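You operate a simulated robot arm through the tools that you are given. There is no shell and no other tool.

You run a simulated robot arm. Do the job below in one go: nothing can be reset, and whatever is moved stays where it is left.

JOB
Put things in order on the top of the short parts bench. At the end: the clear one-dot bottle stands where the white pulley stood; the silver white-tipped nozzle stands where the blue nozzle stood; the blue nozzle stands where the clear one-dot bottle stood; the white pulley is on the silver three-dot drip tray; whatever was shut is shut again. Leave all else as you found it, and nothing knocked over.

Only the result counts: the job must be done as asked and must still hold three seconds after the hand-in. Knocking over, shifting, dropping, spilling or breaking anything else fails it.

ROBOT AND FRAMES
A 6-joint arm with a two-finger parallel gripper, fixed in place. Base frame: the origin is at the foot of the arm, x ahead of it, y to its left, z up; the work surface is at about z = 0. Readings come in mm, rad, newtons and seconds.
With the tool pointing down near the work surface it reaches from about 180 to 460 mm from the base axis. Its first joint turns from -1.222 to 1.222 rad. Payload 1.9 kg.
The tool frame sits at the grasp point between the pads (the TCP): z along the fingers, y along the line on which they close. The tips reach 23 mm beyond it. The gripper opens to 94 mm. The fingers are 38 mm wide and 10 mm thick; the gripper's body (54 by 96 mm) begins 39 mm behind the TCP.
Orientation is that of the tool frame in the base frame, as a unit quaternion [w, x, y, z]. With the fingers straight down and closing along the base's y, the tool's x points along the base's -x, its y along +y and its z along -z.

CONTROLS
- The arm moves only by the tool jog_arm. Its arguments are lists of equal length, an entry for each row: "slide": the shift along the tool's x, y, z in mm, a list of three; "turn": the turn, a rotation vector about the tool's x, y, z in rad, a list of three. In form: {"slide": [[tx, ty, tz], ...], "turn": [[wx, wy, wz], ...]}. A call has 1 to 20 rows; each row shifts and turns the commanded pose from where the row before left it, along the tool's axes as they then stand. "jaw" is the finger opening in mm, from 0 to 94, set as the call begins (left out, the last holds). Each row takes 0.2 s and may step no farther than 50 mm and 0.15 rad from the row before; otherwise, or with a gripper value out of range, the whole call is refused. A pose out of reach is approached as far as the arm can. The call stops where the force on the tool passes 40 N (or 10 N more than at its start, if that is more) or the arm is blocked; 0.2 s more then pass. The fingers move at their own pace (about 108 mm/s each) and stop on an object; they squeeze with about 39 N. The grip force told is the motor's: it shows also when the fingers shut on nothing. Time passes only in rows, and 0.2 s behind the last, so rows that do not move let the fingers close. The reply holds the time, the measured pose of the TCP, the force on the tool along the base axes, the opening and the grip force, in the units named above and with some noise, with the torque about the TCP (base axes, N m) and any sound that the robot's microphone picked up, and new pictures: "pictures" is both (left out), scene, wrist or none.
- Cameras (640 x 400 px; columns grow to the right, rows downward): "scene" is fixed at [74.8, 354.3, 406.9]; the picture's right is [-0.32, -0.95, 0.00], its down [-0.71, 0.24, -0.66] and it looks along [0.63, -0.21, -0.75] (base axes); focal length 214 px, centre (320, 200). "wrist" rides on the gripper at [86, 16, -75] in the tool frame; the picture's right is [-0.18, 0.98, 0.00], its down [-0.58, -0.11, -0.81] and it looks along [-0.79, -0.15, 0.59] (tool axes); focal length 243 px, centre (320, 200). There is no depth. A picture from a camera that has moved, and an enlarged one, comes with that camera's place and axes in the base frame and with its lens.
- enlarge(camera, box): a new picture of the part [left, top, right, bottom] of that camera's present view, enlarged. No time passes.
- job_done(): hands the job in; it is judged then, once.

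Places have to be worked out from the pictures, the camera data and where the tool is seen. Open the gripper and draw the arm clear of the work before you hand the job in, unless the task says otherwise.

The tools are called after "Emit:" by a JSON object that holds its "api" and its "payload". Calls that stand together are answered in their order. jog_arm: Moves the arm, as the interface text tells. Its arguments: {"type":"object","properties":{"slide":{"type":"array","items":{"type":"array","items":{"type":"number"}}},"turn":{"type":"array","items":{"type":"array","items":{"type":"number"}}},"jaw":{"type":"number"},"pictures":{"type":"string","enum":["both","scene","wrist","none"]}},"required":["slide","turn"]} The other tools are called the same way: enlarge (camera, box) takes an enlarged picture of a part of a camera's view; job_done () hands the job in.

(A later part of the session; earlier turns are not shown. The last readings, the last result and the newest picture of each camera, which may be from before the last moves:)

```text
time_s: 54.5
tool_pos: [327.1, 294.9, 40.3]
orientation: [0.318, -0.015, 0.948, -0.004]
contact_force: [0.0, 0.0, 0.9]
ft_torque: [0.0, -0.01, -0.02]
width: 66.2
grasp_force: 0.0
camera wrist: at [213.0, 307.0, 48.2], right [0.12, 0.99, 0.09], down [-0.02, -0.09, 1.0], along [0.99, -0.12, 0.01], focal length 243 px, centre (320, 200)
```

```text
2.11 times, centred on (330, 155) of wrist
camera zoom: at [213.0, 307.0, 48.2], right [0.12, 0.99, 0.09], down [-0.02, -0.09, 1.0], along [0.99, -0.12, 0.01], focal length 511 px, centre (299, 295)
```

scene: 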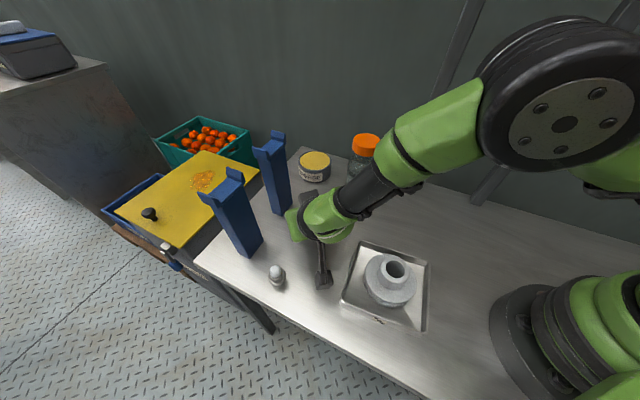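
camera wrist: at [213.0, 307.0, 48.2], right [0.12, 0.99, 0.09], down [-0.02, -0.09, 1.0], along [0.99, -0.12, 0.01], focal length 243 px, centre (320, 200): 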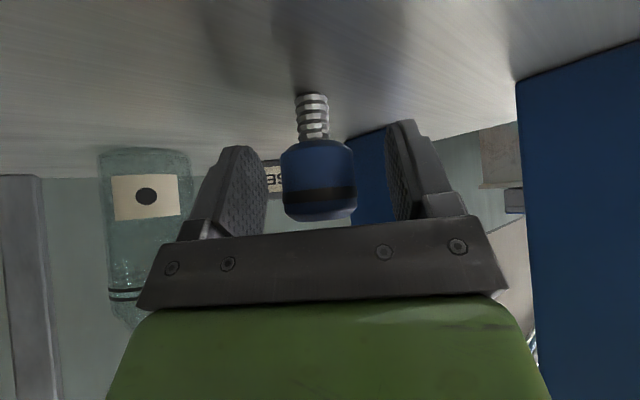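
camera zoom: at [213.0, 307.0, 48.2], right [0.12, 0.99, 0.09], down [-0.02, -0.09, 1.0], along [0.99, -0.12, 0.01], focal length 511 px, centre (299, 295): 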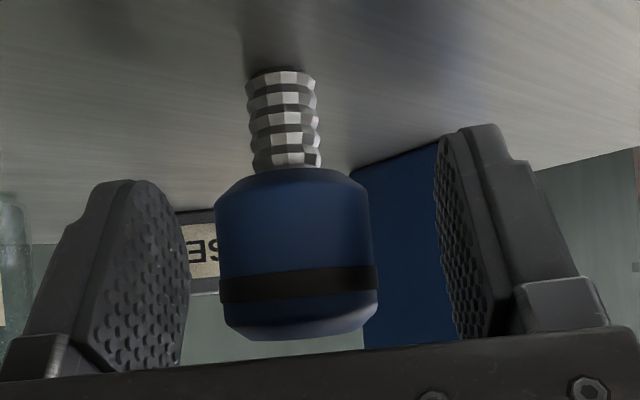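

The blue nozzle stands alone and upright at the bottle's old place. I back out along the tool axis, lift, and turn 0.64 rad about the vertical, ready for the silver nozzle.

Emit:
{"api": "jog_arm", "payload": {"slide": [[0, 0, -15], [0, 0, -20], [0, 0, -25], [-12.1, -0.4, -16], [-12.1, -0.4, -16], [-12.1, -0.4, -16], [0, 0, 0], [0, 0, 0], [0, 0, 0], [0, 0, 0], [0, 0, 0], [0, 0, 0]], "turn": [[0, 0, 0], [0, 0, 0], [0, 0, 0], [0, 0, 0], [0, 0, 0], [0, 0, 0], [-0.0772, -0.0026, -0.1021], [-0.0772, -0.0026, -0.1021], [-0.0772, -0.0026, -0.1021], [-0.0772, -0.0026, -0.1021], [-0.0772, -0.0026, -0.1021], [0, 0, 0]], "pictures": "both"}}

Emit:
{"api": "enlarge", "payload": {"camera": "scene", "box": [230, 140, 350, 300]}}

```text
time_s: 57.0
tool_pos: [290.1, 294.4, 149.2]
orientation: [0.303, -0.314, 0.895, 0.096]
contact_force: [0.3, -0.3, -0.2]
ft_torque: [-0.02, 0.01, 0.03]
width: 65.7
grasp_force: 0.0
camera wrist: at [191.1, 235.9, 156.7], right [-0.49, 0.86, 0.09], down [0.04, -0.09, 1.0], along [0.87, 0.5, 0.01], focal length 243 px, centre (320, 200)
```

scene: 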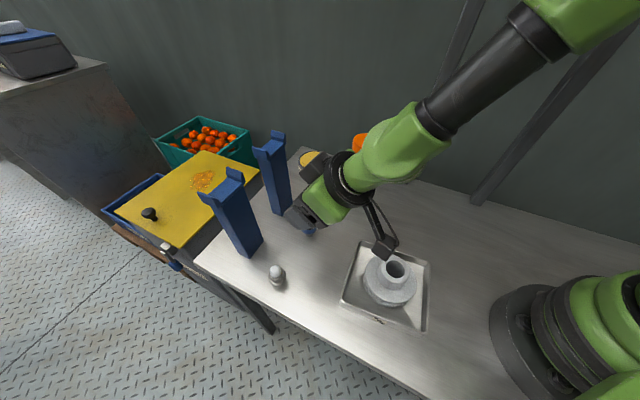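
wrist: 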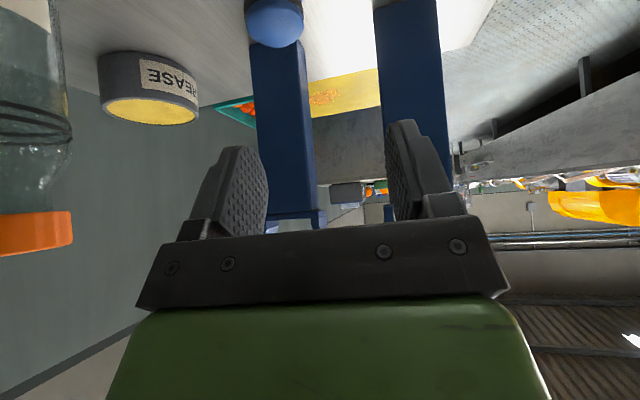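

```text
2.50 times, centred on (290, 220) of scene
camera zoom: at [74.8, 354.3, 406.9], right [-0.32, -0.95, 0.0], down [-0.71, 0.24, -0.66], along [0.63, -0.21, -0.75], focal length 536 px, centre (395, 150)
```

zoom: 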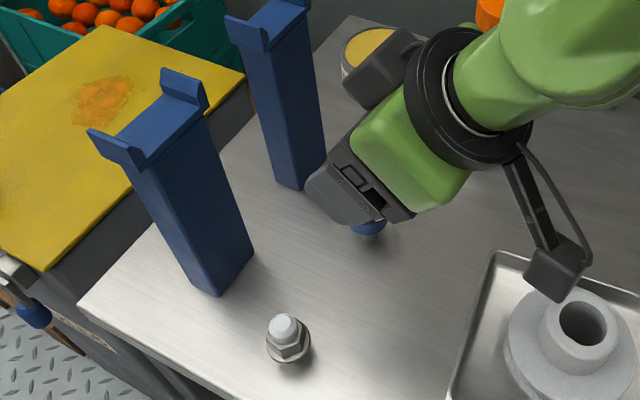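

The tool axes are as planned. I move to hover above the silver nozzle at about [247,381], TCP z of about 95, to measure it.

Emit:
{"api": "jog_arm", "payload": {"slide": [[3.9, 24, 13.4], [3.9, 24, 13.4], [3.9, 24, 13.5], [3.9, 24, 13.5], [0, 0, 0]], "turn": [[0, 0, 0], [0, 0, 0], [0, 0, 0], [0, 0, 0], [0, 0, 0]], "jaw": 66, "pictures": "both"}}

Emit:
{"api": "enlarge", "payload": {"camera": "wrist", "box": [240, 0, 400, 120]}}

Emit:
{"api": "enlarge", "payload": {"camera": "scene", "box": [250, 200, 350, 300]}}

```text
time_s: 58.2
tool_pos: [246.5, 381.0, 95.2]
orientation: [0.303, -0.315, 0.895, 0.096]
contact_force: [0.1, -0.6, -1.0]
ft_torque: [-0.01, 0.01, 0.0]
width: 66.0
grasp_force: 0.1
camera wrist: at [147.5, 322.3, 102.8], right [-0.49, 0.86, 0.09], down [0.04, -0.09, 1.0], along [0.87, 0.5, 0.01], focal length 243 px, centre (320, 200)
```

scene: 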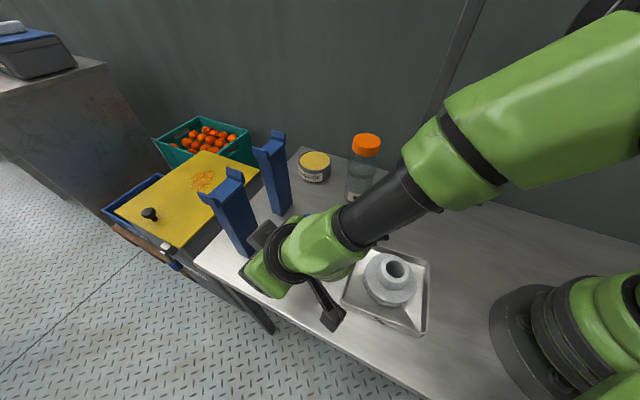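
wrist: 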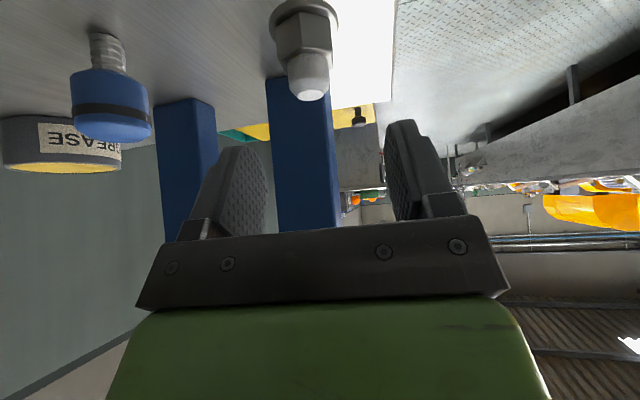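

```text
3.33 times, centred on (320, 60) of wrist
camera zoom: at [147.5, 322.3, 102.8], right [-0.49, 0.86, 0.09], down [0.04, -0.09, 1.0], along [0.87, 0.5, 0.01], focal length 809 px, centre (320, 667)
```

zoom: 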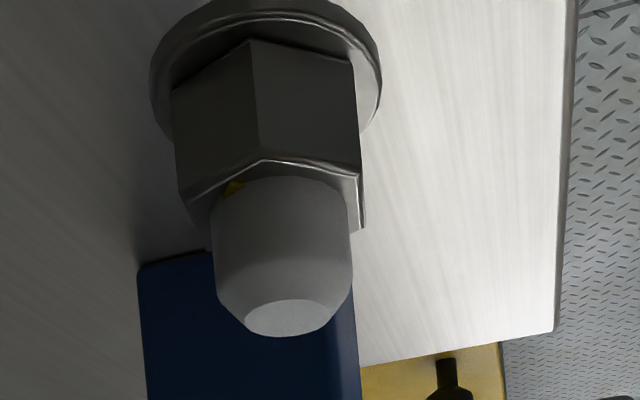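

```text
4.00 times, centred on (300, 250) of scene
camera zoom: at [74.8, 354.3, 406.9], right [-0.32, -0.95, 0.0], down [-0.71, 0.24, -0.66], along [0.63, -0.21, -0.75], focal length 858 px, centre (400, 0)
```

zoom: 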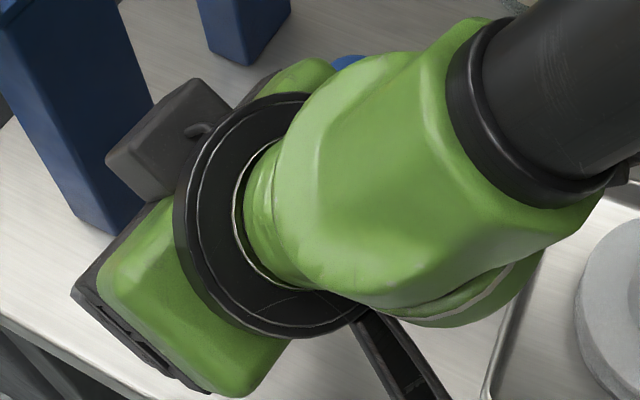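

Triangulating the dome tip gives the silver nozzle's axis at [244.7,378] with its top at z of about 56. Its hex runs from z=27 to 41 above a 32 mm flange, and its flats are already parallel to the pads. I go partway down, to z=60, to check alignment.

Emit:
{"api": "jog_arm", "payload": {"slide": [[11.8, 0.05, 13.05], [11.8, 0.05, 13.05], [0, 0, 0]], "turn": [[0, 0, 0], [0, 0, 0], [0, 0, 0]], "jaw": 66, "pictures": "both"}}

Emit:
{"api": "enlarge", "payload": {"camera": "wrist", "box": [180, 30, 480, 240]}}

```text
time_s: 59.0
tool_pos: [246.3, 378.2, 59.8]
orientation: [0.304, -0.313, 0.895, 0.096]
contact_force: [0.9, -0.3, -0.5]
ft_torque: [0.01, -0.02, -0.01]
width: 66.0
grasp_force: 0.0
camera wrist: at [145.6, 320.0, 67.6], right [-0.49, 0.86, 0.09], down [0.04, -0.09, 1.0], along [0.87, 0.5, 0.01], focal length 243 px, centre (320, 200)
```

scene: 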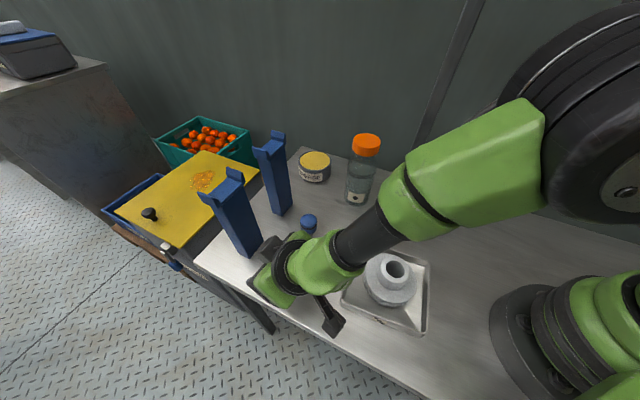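
wrist: 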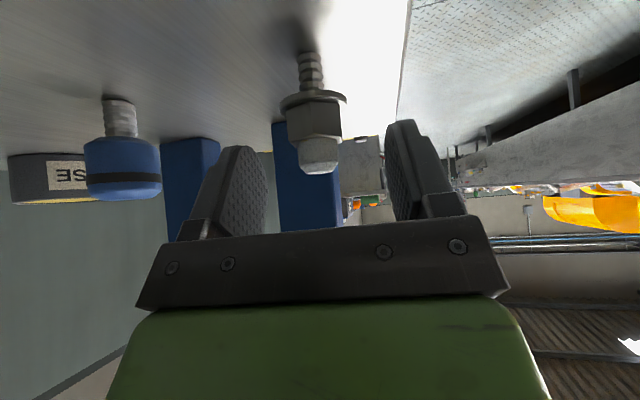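

```text
1.90 times, centred on (330, 135) of wrist
camera zoom: at [145.6, 320.0, 67.6], right [-0.49, 0.86, 0.09], down [0.04, -0.09, 1.0], along [0.87, 0.5, 0.01], focal length 462 px, centre (301, 324)
```

zoom: 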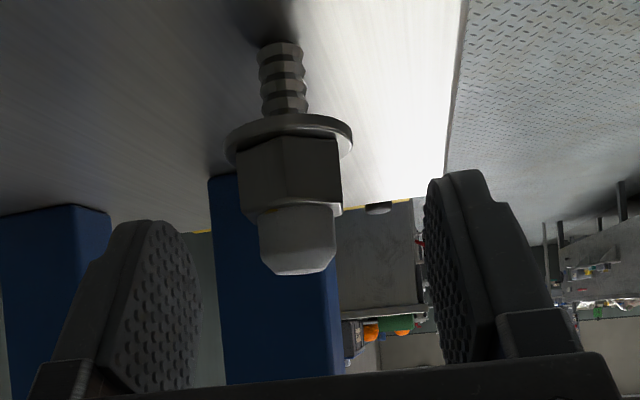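

The alignment is good: the axis is at [244.4,378] and the TCP at [245,378,60]. The flange top is at z of about 28, and the pad tips reach about 25 mm below the TCP. I lower 5 mm to TCP z=55 and close; a width near 24 means the hex and 32 means the flange.

Emit:
{"api": "jog_arm", "payload": {"slide": [[3.3, 0.1, 3.5], [0, 0, 0]], "turn": [[0, 0, 0], [0, 0, 0]], "pictures": "none"}}

Emit:
{"api": "jog_arm", "payload": {"slide": [[0, 0, 0], [0, 0, 0], [0, 0, 0]], "turn": [[0, 0, 0], [0, 0, 0], [0, 0, 0]], "jaw": 12, "pictures": "both"}}

Emit:
{"api": "enlarge", "payload": {"camera": "wrist", "box": [180, 30, 480, 240]}}

```text
time_s: 59.6
tool_pos: [245.0, 379.0, 55.7]
orientation: [0.303, -0.313, 0.895, 0.096]
contact_force: [-0.5, -0.7, 0.6]
ft_torque: [0.0, -0.01, -0.01]
width: 66.0
grasp_force: 0.1
```

```text
time_s: 60.5
tool_pos: [244.6, 378.7, 55.8]
orientation: [0.306, -0.312, 0.894, 0.095]
contact_force: [0.5, 2.2, 8.3]
ft_torque: [0.1, -0.03, -0.03]
width: 23.0
grasp_force: 38.7
camera wrist: at [145.4, 320.6, 63.6], right [-0.49, 0.86, 0.09], down [0.04, -0.09, 1.0], along [0.87, 0.49, 0.01], focal length 243 px, centre (320, 200)
```

scene: 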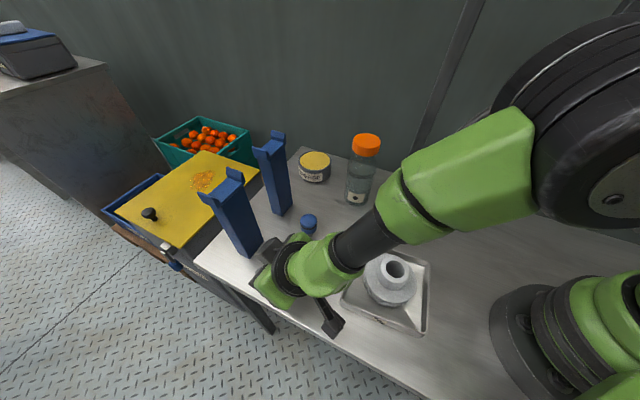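
wrist: 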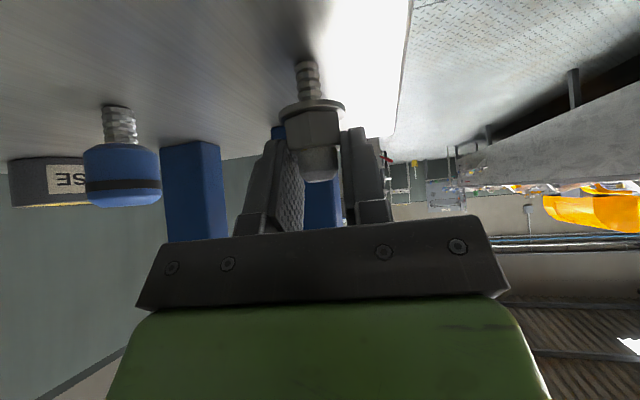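

```text
1.90 times, centred on (330, 135) of wrist
camera zoom: at [145.4, 320.6, 63.6], right [-0.49, 0.86, 0.09], down [0.04, -0.09, 1.0], along [0.87, 0.49, 0.01], focal length 462 px, centre (301, 324)
```

zoom: 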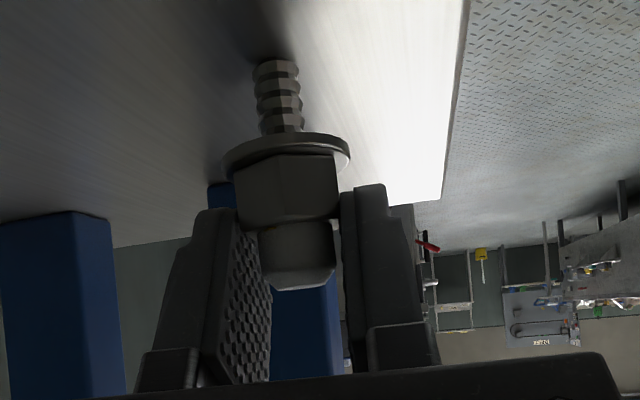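

The width reads 23.0 mm, so it has the hex. There is a slight upward push of 8 N, so I lift gently 4 mm and check how the nozzle hangs.

Emit:
{"api": "jog_arm", "payload": {"slide": [[-1.2, -0.04, -1.6], [-1.2, -0.04, -1.6], [-2.4, -0.07, -3.2], [0, 0, 0]], "turn": [[0, 0, 0], [0, 0, 0], [0, 0, 0], [0, 0, 0]], "pictures": "wrist"}}

Emit:
{"api": "enlarge", "payload": {"camera": "wrist", "box": [240, 30, 400, 190]}}

```text
time_s: 61.5
tool_pos: [244.0, 379.9, 62.7]
orientation: [0.303, -0.314, 0.895, 0.096]
contact_force: [0.5, 0.4, -1.2]
ft_torque: [-0.02, -0.01, -0.03]
width: 23.2
grasp_force: 39.3
camera wrist: at [144.9, 320.5, 70.7], right [-0.49, 0.86, 0.09], down [0.04, -0.08, 1.0], along [0.87, 0.5, 0.01], focal length 243 px, centre (320, 200)
```

wrist: 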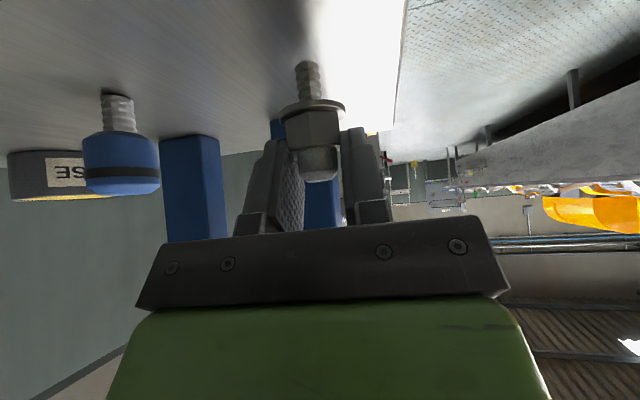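

```text
2.50 times, centred on (320, 110) of wrist
camera zoom: at [144.9, 320.5, 70.7], right [-0.49, 0.86, 0.09], down [0.04, -0.08, 1.0], along [0.87, 0.5, 0.01], focal length 606 px, centre (320, 425)
```

zoom: 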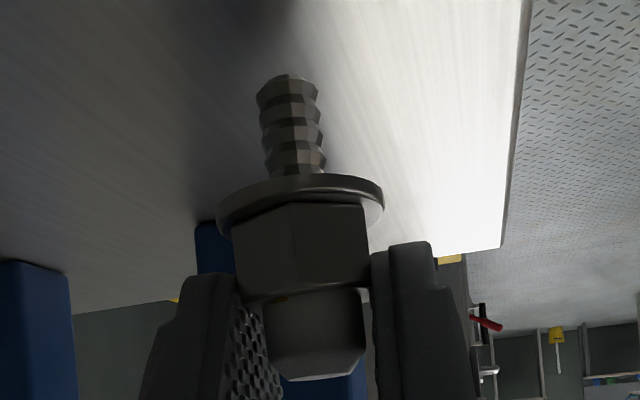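

The nozzle hangs straight in the grip, with its base about 7 mm above the bench. I lift it, level the 1° roll, and carry it back to the free area at about [268,180,135].

Emit:
{"api": "jog_arm", "payload": {"slide": [[-14.46, -0.44, -19.2], [-14.46, -0.44, -19.2], [-14.46, -0.44, -19.2], [14.2, -28.5, -10.1], [14.2, -28.5, -10.1], [14.2, -28.5, -10.1], [14.2, -28.5, -10.1], [14.2, -28.5, -10.1], [14.2, -28.5, -10.1], [0, 0, 0], [0, 0, 0]], "turn": [[0, 0, 0], [0, 0, 0], [0, 0, 0], [0, 0, 0], [0, 0, 0], [0, 0, 0], [0, 0, 0], [0, 0, 0], [0, 0, 0], [-0.0147, 0, 0.0111], [0, 0, 0]], "pictures": "both"}}

Emit:
{"api": "enlarge", "payload": {"camera": "wrist", "box": [240, 30, 400, 190]}}

```text
time_s: 63.9
tool_pos: [256.0, 244.6, 178.8]
orientation: [0.3, -0.31, 0.896, 0.102]
contact_force: [-0.2, 0.1, -0.4]
ft_torque: [0.02, 0.0, -0.01]
width: 23.1
grasp_force: 39.2
out of reach, approached as far as the arm can: row 7, 8, 9, 10
camera wrist: at [156.6, 185.5, 185.4], right [-0.49, 0.87, 0.11], down [0.05, -0.1, 0.99], along [0.87, 0.49, 0.01], focal length 243 px, centre (320, 200)
```

scene: 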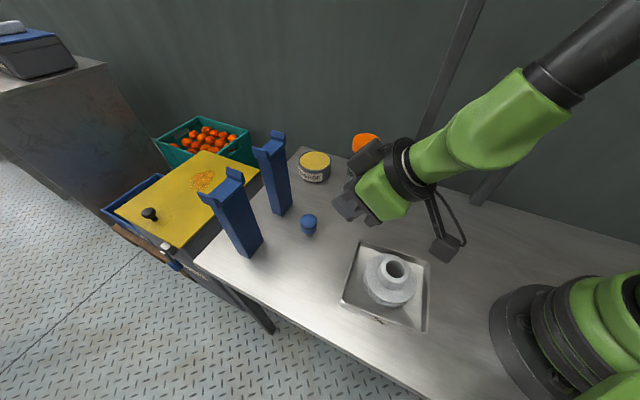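
wrist: 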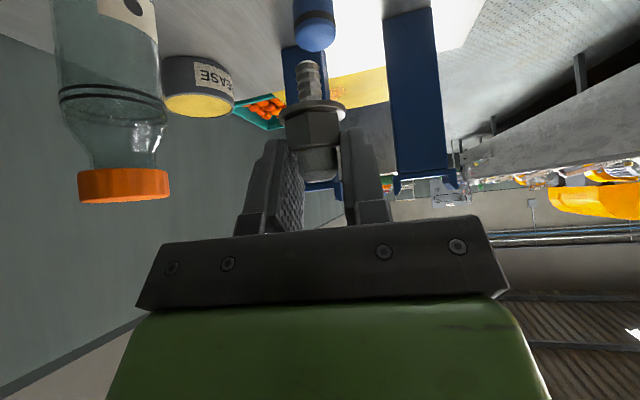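

```text
2.50 times, centred on (320, 110) of wrist
camera zoom: at [156.6, 185.5, 185.4], right [-0.49, 0.87, 0.11], down [0.05, -0.1, 0.99], along [0.87, 0.49, 0.01], focal length 606 px, centre (320, 425)
```

zoom: 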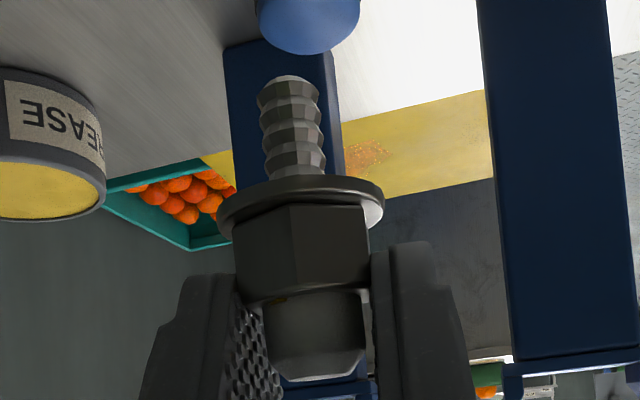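

The last part of that move was out of reach, since the wrist folded too close to the base. The arm held at [256,245,179] with the nozzle still firmly gripped. I bring the commanded pose back to where the arm is, then turn -1.85 rad there, where the wrist has room.

Emit:
{"api": "jog_arm", "payload": {"slide": [[-25.3, 29, -8.4], [-25.4, 29.1, -8.4], [0, 0, 0]], "turn": [[0, 0, 0], [0, 0, 0], [0, 0, 0]], "pictures": "none"}}

Emit:
{"api": "jog_arm", "payload": {"slide": [[0, 0, 0], [0, 0, 0], [0, 0, 0], [0, 0, 0], [0, 0, 0], [0, 0, 0], [0, 0, 0], [0, 0, 0], [0, 0, 0], [0, 0, 0], [0, 0, 0], [0, 0, 0], [0, 0, 0], [0, 0, 0]], "turn": [[0.0855, 0.0004, 0.1136], [0.0855, 0.0004, 0.1136], [0.0855, 0.0004, 0.1136], [0.0855, 0.0004, 0.1136], [0.0855, 0.0004, 0.1136], [0.0855, 0.0004, 0.1136], [0.0855, 0.0004, 0.1136], [0.0855, 0.0004, 0.1136], [0.0855, 0.0004, 0.1136], [0.0855, 0.0004, 0.1136], [0.0855, 0.0004, 0.1136], [0.0855, 0.0004, 0.1136], [0.0855, 0.0004, 0.1136], [0, 0, 0]], "pictures": "both"}}

```text
time_s: 64.7
tool_pos: [241.6, 310.3, 220.1]
orientation: [0.302, -0.311, 0.895, 0.104]
contact_force: [-0.6, 0.4, -0.9]
ft_torque: [0.02, 0.01, 0.0]
width: 23.0
grasp_force: 38.8
```

```text
time_s: 67.7
tool_pos: [241.6, 307.8, 220.7]
orientation: [0.261, 0.529, 0.788, -0.176]
contact_force: [-0.2, 0.4, -0.4]
ft_torque: [-0.01, 0.0, -0.01]
width: 23.0
grasp_force: 38.8
camera wrist: at [214.6, 417.8, 229.4], right [0.97, 0.23, 0.11], down [-0.11, -0.03, 0.99], along [0.24, -0.97, 0.0], focal length 243 px, centre (320, 200)
```

scene: 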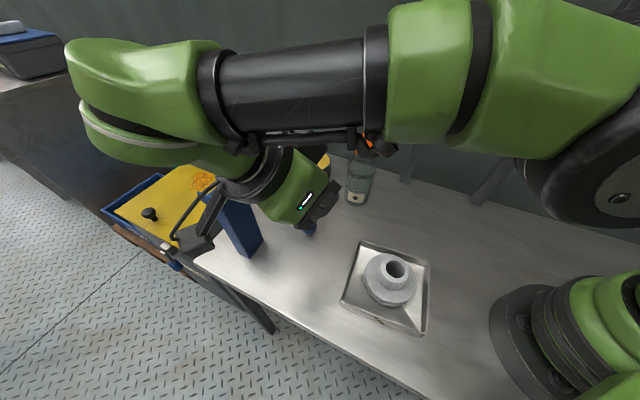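
wrist: 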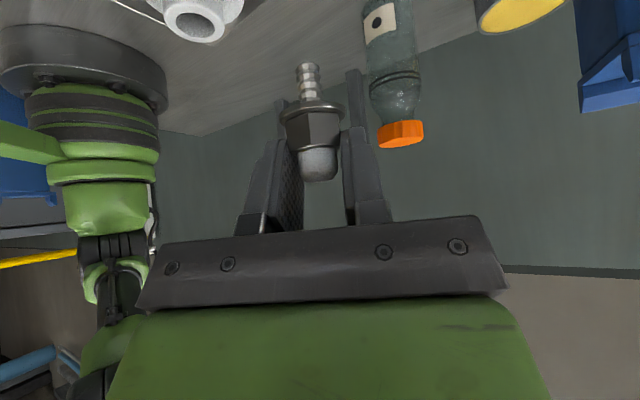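

The turn is complete, with the fingers now pointing along (0.377,-0.926), the roll levelled and the nozzle secure. I carry it past the bottle and down to the stand-off point about 62 mm short of the blue nozzle's old place, with its base about 6 mm up.

Emit:
{"api": "jog_arm", "payload": {"slide": [[-16.8, -2.8, 22.9], [-16.8, -2.8, 22.9], [-16.8, -2.8, 22.9], [-16.8, -2.8, 22.9], [-16.7, -2.8, 22.9], [-16.7, -2.8, 22.9], [2.8, -5.6, 27], [2.8, -5.6, 27], [2.8, -5.7, 27], [-11.3, -2.8, 24.2], [-11.3, -2.8, 24.2], [-11.3, -2.7, 24.3], [0, 0, 0]], "turn": [[0, 0, 0], [0, 0, 0], [0, 0, 0], [0, 0, 0], [0, 0, 0], [0, 0, 0], [0, 0, 0], [0, 0, 0], [0, 0, 0], [0, 0, 0], [0, 0, 0], [0, 0, 0], [0, 0, 0]], "pictures": "both"}}

Emit:
{"api": "enlarge", "payload": {"camera": "wrist", "box": [240, 30, 400, 190]}}

```text
time_s: 70.5
tool_pos: [306.2, 35.7, 62.5]
orientation: [0.262, 0.528, 0.788, -0.176]
contact_force: [-0.1, -0.4, 0.2]
ft_torque: [0.01, 0.02, 0.0]
width: 23.0
grasp_force: 39.0
camera wrist: at [278.8, 146.6, 71.9], right [0.97, 0.24, 0.11], down [-0.11, -0.03, 0.99], along [0.24, -0.97, 0.0], focal length 243 px, centre (320, 200)
```

scene: 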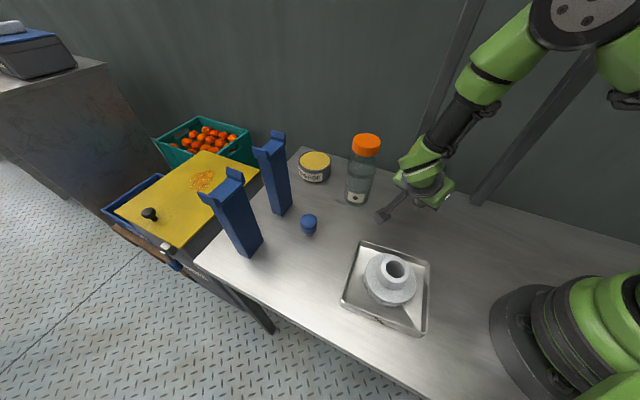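
wrist: 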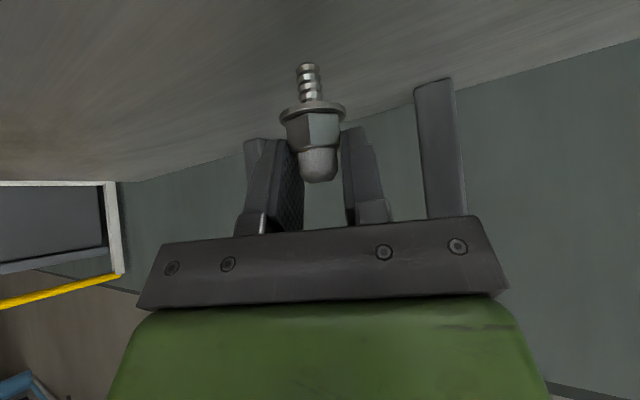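

```text
2.50 times, centred on (320, 110) of wrist
camera zoom: at [278.8, 146.6, 71.9], right [0.97, 0.24, 0.11], down [-0.11, -0.03, 0.99], along [0.24, -0.97, 0.0], focal length 606 px, centre (320, 425)
```

zoom: 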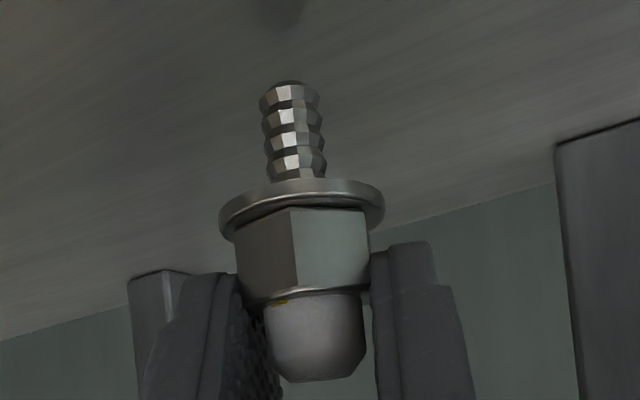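

The nozzle base is about 7 mm up and the TCP is at about [306.8,35.3,63]. I lower 4.5 mm to keep the elbow low, then slide straight in to the blue nozzle's old place at [330.3,-20.8].

Emit:
{"api": "jog_arm", "payload": {"slide": [[2.7, 0, 3.6], [-12.2, 0.13, 9.1], [-12.2, 0.13, 9.1], [-12.2, 0.13, 9.1], [-12.1, 0.13, 9.1], [0, 0, 0]], "turn": [[0, 0, 0], [0, 0, 0], [0, 0, 0], [0, 0, 0], [0, 0, 0], [0, 0, 0]], "pictures": "both"}}

Emit:
{"api": "enlarge", "payload": {"camera": "wrist", "box": [240, 30, 400, 190]}}

Emit:
{"api": "enlarge", "payload": {"camera": "scene", "box": [380, 120, 480, 240]}}

```text
time_s: 71.8
tool_pos: [331.1, -19.9, 57.0]
orientation: [0.261, 0.529, 0.788, -0.176]
contact_force: [-0.4, -1.0, -0.9]
ft_torque: [-0.01, -0.01, -0.04]
width: 23.0
grasp_force: 38.7
camera wrist: at [302.5, 90.9, 66.0], right [0.97, 0.24, 0.11], down [-0.11, -0.03, 0.99], along [0.24, -0.97, 0.0], focal length 243 px, centre (320, 200)
```

scene: 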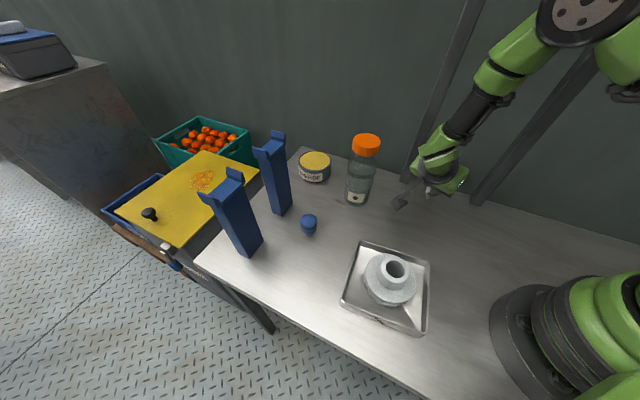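
wrist: 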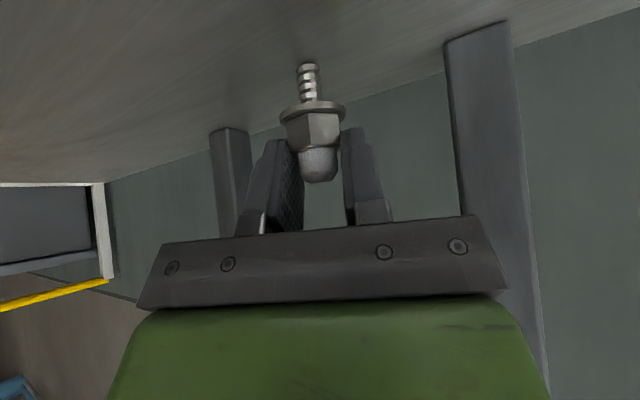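

```text
2.50 times, centred on (320, 110) of wrist
camera zoom: at [302.5, 90.9, 66.0], right [0.97, 0.24, 0.11], down [-0.11, -0.03, 0.99], along [0.24, -0.97, 0.0], focal length 606 px, centre (320, 425)
```

zoom: 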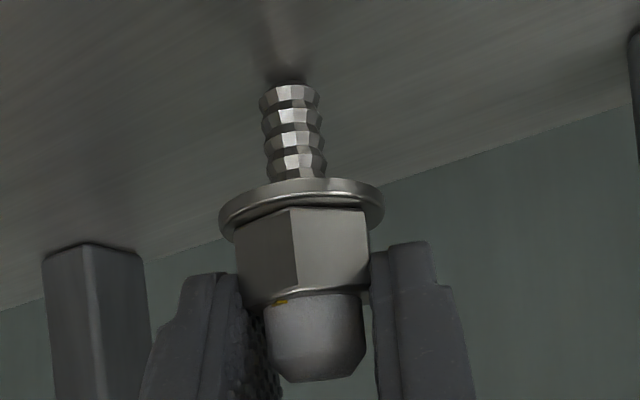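

```text
3.33 times, centred on (430, 180) of scene
camera zoom: at [74.8, 354.3, 406.9], right [-0.32, -0.95, 0.0], down [-0.71, 0.24, -0.66], along [0.63, -0.21, -0.75], focal length 715 px, centre (-47, 267)
```

zoom: 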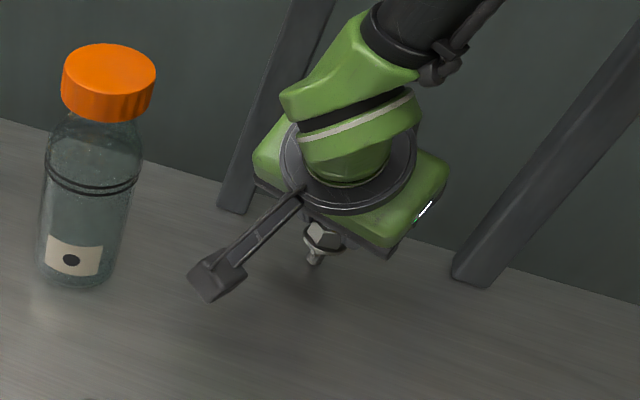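

The arm is in place with no obstruction: TCP about [330.7,-20.5,57.2], base about 2 mm above the bench. I lower in fine steps until contact.

Emit:
{"api": "jog_arm", "payload": {"slide": [[0.48, 0, 0.64], [0, 0, 0]], "turn": [[0, 0, 0], [0, 0, 0]], "pictures": "none"}}

Emit:
{"api": "jog_arm", "payload": {"slide": [[0.3, 0, 0.4], [0, 0, 0]], "turn": [[0, 0, 0], [0, 0, 0]], "pictures": "none"}}

Emit:
{"api": "jog_arm", "payload": {"slide": [[0.24, 0, 0.32], [0, 0, 0]], "turn": [[0, 0, 0], [0, 0, 0]], "pictures": "none"}}

```text
time_s: 72.5
tool_pos: [331.0, -20.1, 56.0]
orientation: [0.263, 0.528, 0.788, -0.176]
contact_force: [0.3, 0.7, -0.6]
ft_torque: [0.03, -0.01, 0.01]
width: 23.2
grasp_force: 38.8
```

```text
time_s: 73.0
tool_pos: [330.3, -20.4, 56.7]
orientation: [0.261, 0.529, 0.788, -0.176]
contact_force: [0.2, -0.1, -1.2]
ft_torque: [0.01, 0.03, 0.01]
width: 23.1
grasp_force: 39.3
```

```text
time_s: 73.7
tool_pos: [330.9, -21.1, 57.2]
orientation: [0.262, 0.529, 0.788, -0.176]
contact_force: [-0.2, 0.2, -0.8]
ft_torque: [0.0, 0.02, 0.0]
width: 23.1
grasp_force: 39.0
```

No contact yet, so I continue with 0.4 mm steps.

Emit:
{"api": "jog_arm", "payload": {"slide": [[0.24, 0, 0.32], [0, 0, 0]], "turn": [[0, 0, 0], [0, 0, 0]], "pictures": "none"}}

Emit:
{"api": "jog_arm", "payload": {"slide": [[0.24, 0, 0.32], [0, 0, 0]], "turn": [[0, 0, 0], [0, 0, 0]], "pictures": "wrist"}}

Emit:
{"api": "enlarge", "payload": {"camera": "wrist", "box": [270, 40, 350, 120]}}

```text
time_s: 74.2
tool_pos: [331.0, -19.7, 56.2]
orientation: [0.262, 0.529, 0.788, -0.177]
contact_force: [-0.6, -0.5, -0.5]
ft_torque: [0.02, 0.0, 0.0]
width: 22.9
grasp_force: 38.5
```

```text
time_s: 74.8
tool_pos: [330.3, -18.5, 56.4]
orientation: [0.262, 0.529, 0.788, -0.176]
contact_force: [-0.2, -0.7, 0.0]
ft_torque: [-0.03, -0.02, 0.0]
width: 22.9
grasp_force: 38.7
camera wrist: at [303.0, 90.8, 65.1], right [0.97, 0.24, 0.11], down [-0.11, -0.03, 0.99], along [0.24, -0.97, 0.0], focal length 243 px, centre (320, 200)
```

wrist: 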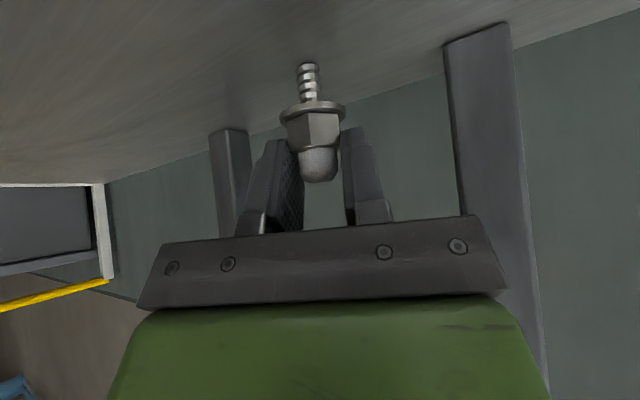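

```text
5.00 times, centred on (310, 80) of wrist
camera zoom: at [303.0, 90.8, 65.1], right [0.97, 0.24, 0.11], down [-0.11, -0.03, 0.99], along [0.24, -0.97, 0.0], focal length 1213 px, centre (370, 800)
```

zoom: 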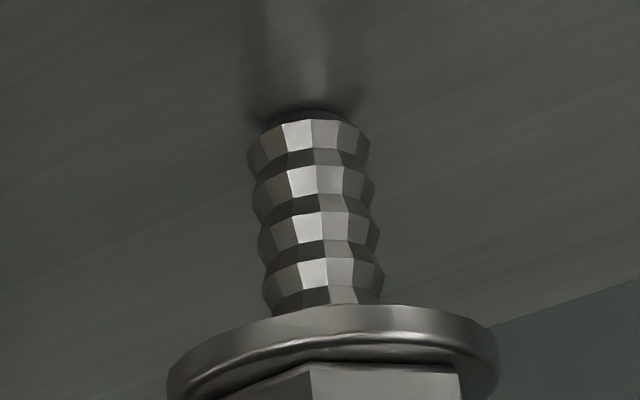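

The stem is very close to its contact shadow but still free, so I continue in small steps.

Emit:
{"api": "jog_arm", "payload": {"slide": [[0.24, 0, 0.32], [0, 0, 0]], "turn": [[0, 0, 0], [0, 0, 0]], "pictures": "none"}}

Emit:
{"api": "jog_arm", "payload": {"slide": [[0.24, 0, 0.32], [0, 0, 0]], "turn": [[0, 0, 0], [0, 0, 0]], "pictures": "none"}}

Emit:
{"api": "jog_arm", "payload": {"slide": [[0.18, 0, 0.24], [0, 0, 0]], "turn": [[0, 0, 0], [0, 0, 0]], "pictures": "none"}}

```text
time_s: 75.5
tool_pos: [329.9, -19.2, 56.7]
orientation: [0.263, 0.528, 0.788, -0.175]
contact_force: [0.3, -0.3, -0.1]
ft_torque: [-0.01, 0.01, -0.02]
width: 23.1
grasp_force: 39.1
```

```text
time_s: 76.0
tool_pos: [330.6, -19.1, 54.8]
orientation: [0.262, 0.529, 0.788, -0.177]
contact_force: [-2.8, 1.3, 7.8]
ft_torque: [0.05, 0.13, 0.01]
width: 22.9
grasp_force: 38.9
```

```text
time_s: 76.7
tool_pos: [331.7, -19.9, 56.3]
orientation: [0.263, 0.53, 0.787, -0.176]
contact_force: [-7.0, -1.6, 29.0]
ft_torque: [-0.1, 0.35, -0.03]
width: 23.0
grasp_force: 39.2
```

Contact: 7.8 N, then 29 N after the last step. I take back that last 0.3 mm to relieve the pressure, then open.

Emit:
{"api": "jog_arm", "payload": {"slide": [[-0.2, 0, -0.27], [0, 0, 0]], "turn": [[0, 0, 0], [0, 0, 0]], "pictures": "none"}}

Emit:
{"api": "enlarge", "payload": {"camera": "wrist", "box": [240, 30, 400, 190]}}

```text
time_s: 77.2
tool_pos: [330.7, -20.0, 54.2]
orientation: [0.262, 0.528, 0.789, -0.175]
contact_force: [-0.1, -0.6, 23.7]
ft_torque: [-0.04, 0.06, 0.01]
width: 23.2
grasp_force: 38.3
```

```text
2.50 times, centred on (320, 110) of wrist
camera zoom: at [303.3, 90.6, 64.4], right [0.97, 0.24, 0.11], down [-0.11, -0.03, 0.99], along [0.24, -0.97, 0.0], focal length 606 px, centre (320, 425)
```

zoom: 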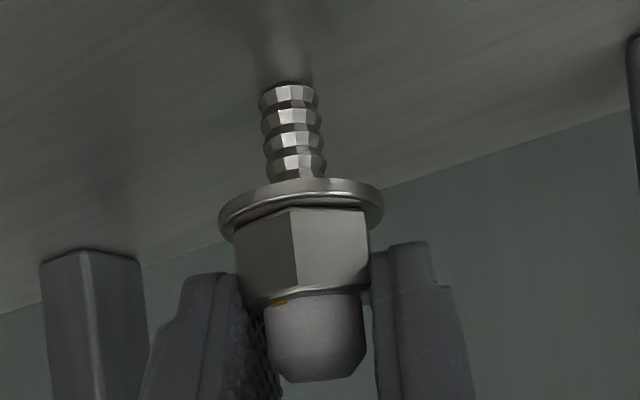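

It still presses with 24 N, so I ease up another 0.4 mm.

Emit:
{"api": "jog_arm", "payload": {"slide": [[-0.24, 0, -0.32], [0, 0, 0]], "turn": [[0, 0, 0], [0, 0, 0]], "pictures": "none"}}

```text
time_s: 77.8
tool_pos: [331.9, -20.2, 56.7]
orientation: [0.262, 0.529, 0.788, -0.176]
contact_force: [-3.9, 0.7, 29.2]
ft_torque: [-0.01, 0.21, 0.01]
width: 23.0
grasp_force: 39.1
```

The force has not dropped yet, so I ease up a little more and watch.

Emit:
{"api": "jog_arm", "payload": {"slide": [[-0.3, 0, -0.4], [0, 0, 0], [0, 0, 0]], "turn": [[0, 0, 0], [0, 0, 0], [0, 0, 0]], "pictures": "none"}}

```text
time_s: 78.7
tool_pos: [331.0, -19.8, 56.9]
orientation: [0.263, 0.528, 0.788, -0.176]
contact_force: [2.7, -1.5, 8.6]
ft_torque: [-0.14, -0.15, 0.03]
width: 22.8
grasp_force: 38.8
```

The force is down to 8.6 N, a light press. I open the fingers and check that the nozzle stands.

Emit:
{"api": "jog_arm", "payload": {"slide": [[0, 0, 0], [0, 0, 0], [0, 0, 0]], "turn": [[0, 0, 0], [0, 0, 0], [0, 0, 0]], "jaw": 62, "pictures": "both"}}

Emit:
{"api": "enlarge", "payload": {"camera": "wrist", "box": [180, 30, 480, 240]}}

```text
time_s: 79.5
tool_pos: [330.0, -19.6, 54.8]
orientation: [0.262, 0.528, 0.788, -0.177]
contact_force: [1.4, 0.9, 0.7]
ft_torque: [-0.02, 0.01, 0.01]
width: 61.9
grasp_force: 0.1
camera wrist: at [303.2, 91.0, 64.6], right [0.97, 0.24, 0.11], down [-0.11, -0.03, 0.99], along [0.24, -0.97, 0.0], focal length 243 px, centre (320, 200)
```

scene: 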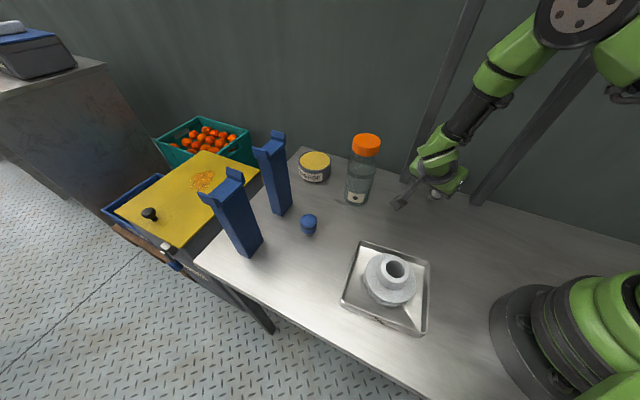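
wrist: 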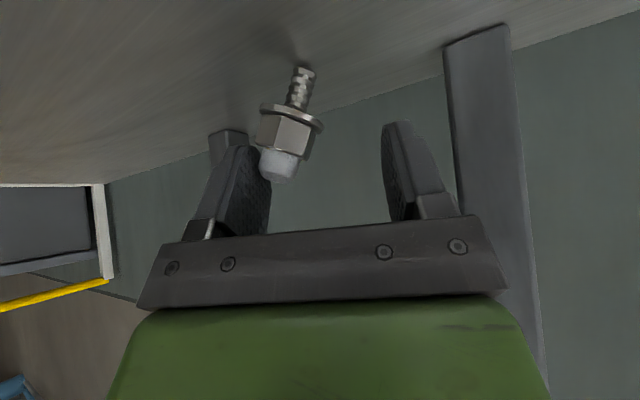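

```text
1.90 times, centred on (330, 135) of wrist
camera zoom: at [303.2, 91.0, 64.6], right [0.97, 0.24, 0.11], down [-0.11, -0.03, 0.99], along [0.24, -0.97, 0.0], focal length 462 px, centre (301, 324)
```

zoom: 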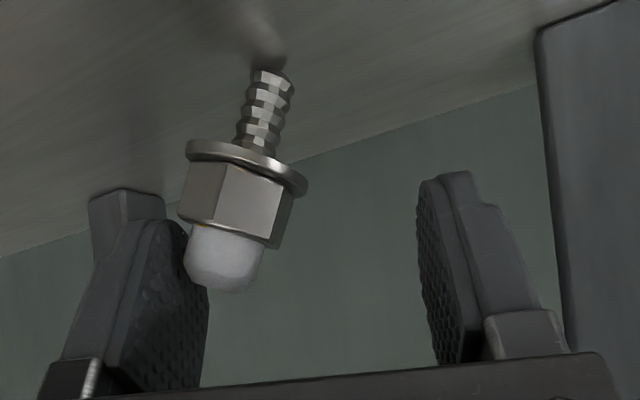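

On release the nozzle tipped about 20° and now leans against the left pad, with its base still on the bench. I close the jaws in small steps, so the pads walk it gently back upright between them.

Emit:
{"api": "jog_arm", "payload": {"slide": [[0, 0, 0], [0, 0, 0]], "turn": [[0, 0, 0], [0, 0, 0]], "jaw": 58, "pictures": "none"}}

Emit:
{"api": "jog_arm", "payload": {"slide": [[0, 0, 0], [0, 0, 0]], "turn": [[0, 0, 0], [0, 0, 0]], "jaw": 54, "pictures": "none"}}

Emit:
{"api": "jog_arm", "payload": {"slide": [[0, 0, 0], [0, 0, 0]], "turn": [[0, 0, 0], [0, 0, 0]], "jaw": 50, "pictures": "wrist"}}

Emit:
{"api": "enlarge", "payload": {"camera": "wrist", "box": [180, 30, 480, 240]}}

```text
time_s: 80.0
tool_pos: [331.2, -19.9, 56.3]
orientation: [0.263, 0.529, 0.787, -0.176]
contact_force: [-0.5, -0.8, 0.7]
ft_torque: [-0.01, 0.0, 0.01]
width: 58.0
grasp_force: 0.0
```

```text
time_s: 80.7
tool_pos: [332.0, -20.0, 55.1]
orientation: [0.261, 0.529, 0.788, -0.176]
contact_force: [-0.9, 0.2, 0.2]
ft_torque: [0.03, 0.01, 0.02]
width: 54.3
grasp_force: 0.0
```

```text
time_s: 81.2
tool_pos: [330.0, -19.7, 56.0]
orientation: [0.262, 0.529, 0.788, -0.176]
contact_force: [0.0, -0.9, 0.2]
ft_torque: [-0.03, -0.04, 0.0]
width: 50.0
grasp_force: 0.0
camera wrist: at [303.3, 91.0, 64.7], right [0.97, 0.24, 0.11], down [-0.11, -0.03, 0.99], along [0.24, -0.97, 0.0], focal length 243 px, centre (320, 200)
```

wrist: 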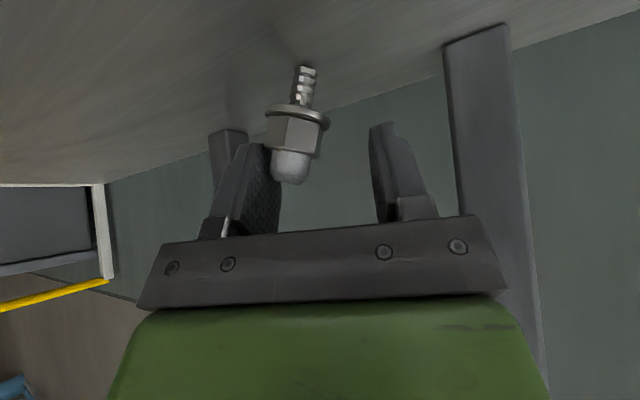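

```text
1.90 times, centred on (330, 135) of wrist
camera zoom: at [303.3, 91.0, 64.7], right [0.97, 0.24, 0.11], down [-0.11, -0.03, 0.99], along [0.24, -0.97, 0.0], focal length 462 px, centre (301, 324)
```

zoom: 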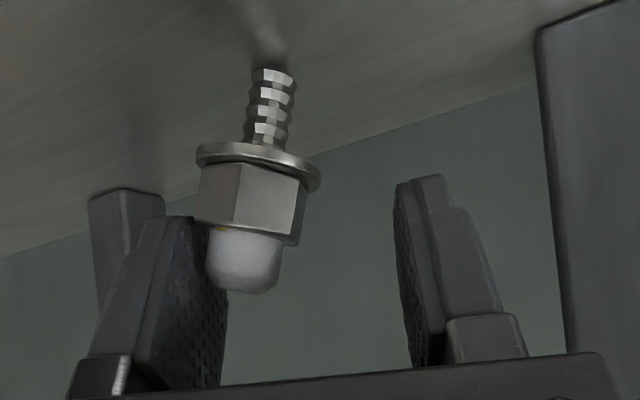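

It works: the lean is down to about 14° and the base has not slid. I continue in smaller steps.

Emit:
{"api": "jog_arm", "payload": {"slide": [[0, 0, 0], [0, 0, 0]], "turn": [[0, 0, 0], [0, 0, 0]], "jaw": 47, "pictures": "none"}}

Emit:
{"api": "jog_arm", "payload": {"slide": [[0, 0, 0], [0, 0, 0]], "turn": [[0, 0, 0], [0, 0, 0]], "jaw": 44, "pictures": "none"}}

Emit:
{"api": "jog_arm", "payload": {"slide": [[0, 0, 0], [0, 0, 0]], "turn": [[0, 0, 0], [0, 0, 0]], "jaw": 41.5, "pictures": "wrist"}}

Emit:
{"api": "enlarge", "payload": {"camera": "wrist", "box": [180, 30, 480, 240]}}

```text
time_s: 81.8
tool_pos: [331.7, -20.3, 56.9]
orientation: [0.262, 0.528, 0.788, -0.175]
contact_force: [-0.7, -0.1, 0.1]
ft_torque: [0.01, -0.01, 0.02]
width: 47.1
grasp_force: 0.0
```

```text
time_s: 82.5
tool_pos: [331.8, -20.5, 54.7]
orientation: [0.262, 0.528, 0.788, -0.176]
contact_force: [-0.7, 0.3, 0.4]
ft_torque: [0.02, 0.02, 0.01]
width: 44.0
grasp_force: 0.1
```

```text
time_s: 83.0
tool_pos: [330.3, -20.0, 56.5]
orientation: [0.262, 0.528, 0.788, -0.176]
contact_force: [0.0, -0.5, 0.1]
ft_torque: [0.02, 0.0, 0.01]
width: 41.3
grasp_force: 0.0
camera wrist: at [303.3, 91.0, 64.7], right [0.97, 0.24, 0.11], down [-0.11, -0.03, 0.99], along [0.24, -0.97, 0.0], focal length 243 px, centre (320, 200)
```

wrist: 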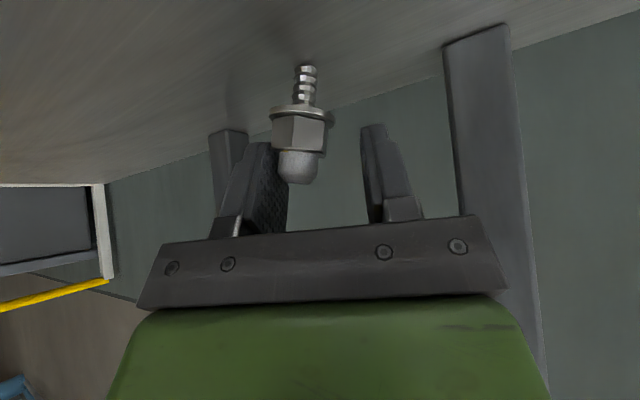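

```text
1.90 times, centred on (330, 135) of wrist
camera zoom: at [303.3, 91.0, 64.7], right [0.97, 0.24, 0.11], down [-0.11, -0.03, 0.99], along [0.24, -0.97, 0.0], focal length 462 px, centre (301, 324)
```

zoom: 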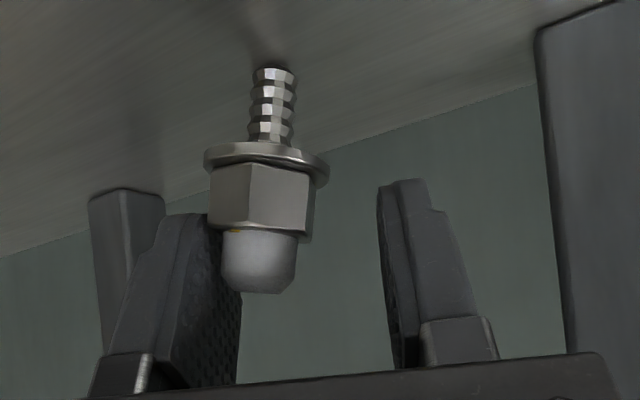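

The lean is now about 10°. I continue closing slowly.

Emit:
{"api": "jog_arm", "payload": {"slide": [[0, 0, 0], [0, 0, 0]], "turn": [[0, 0, 0], [0, 0, 0]], "jaw": 39.5, "pictures": "none"}}

Emit:
{"api": "jog_arm", "payload": {"slide": [[0, 0, 0], [0, 0, 0]], "turn": [[0, 0, 0], [0, 0, 0]], "jaw": 38, "pictures": "none"}}

Emit:
{"api": "jog_arm", "payload": {"slide": [[0, 0, 0], [0, 0, 0]], "turn": [[0, 0, 0], [0, 0, 0]], "jaw": 36.5, "pictures": "wrist"}}

Emit:
{"api": "enlarge", "payload": {"camera": "wrist", "box": [180, 30, 480, 240]}}

```text
time_s: 83.7
tool_pos: [331.7, -18.9, 56.2]
orientation: [0.262, 0.528, 0.788, -0.175]
contact_force: [0.9, -0.4, 0.1]
ft_torque: [-0.02, 0.0, 0.0]
width: 39.5
grasp_force: 0.0
```

```text
time_s: 84.2
tool_pos: [332.3, -20.1, 56.8]
orientation: [0.263, 0.528, 0.788, -0.176]
contact_force: [-1.2, 0.2, -0.1]
ft_torque: [0.02, 0.05, 0.0]
width: 38.1
grasp_force: 0.0
```

```text
time_s: 84.8
tool_pos: [331.9, -20.4, 56.1]
orientation: [0.262, 0.529, 0.787, -0.176]
contact_force: [-0.6, 0.1, -0.2]
ft_torque: [-0.01, 0.0, 0.01]
width: 36.4
grasp_force: 0.0
camera wrist: at [303.3, 91.0, 64.7], right [0.97, 0.24, 0.11], down [-0.11, -0.03, 0.99], along [0.24, -0.97, 0.0], focal length 243 px, centre (320, 200)
```

wrist: 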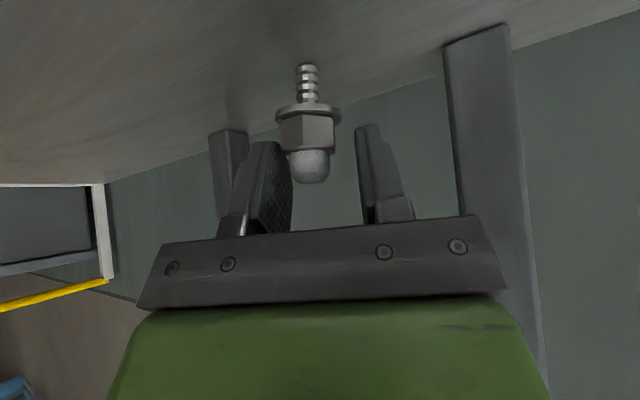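

```text
1.90 times, centred on (330, 135) of wrist
camera zoom: at [303.3, 91.0, 64.7], right [0.97, 0.24, 0.11], down [-0.11, -0.03, 0.99], along [0.24, -0.97, 0.0], focal length 462 px, centre (301, 324)
```

zoom: 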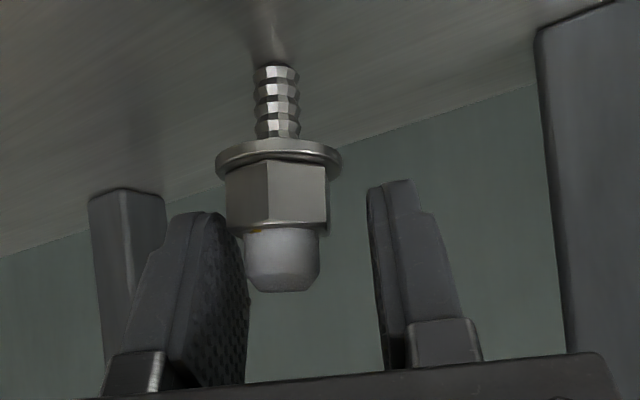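

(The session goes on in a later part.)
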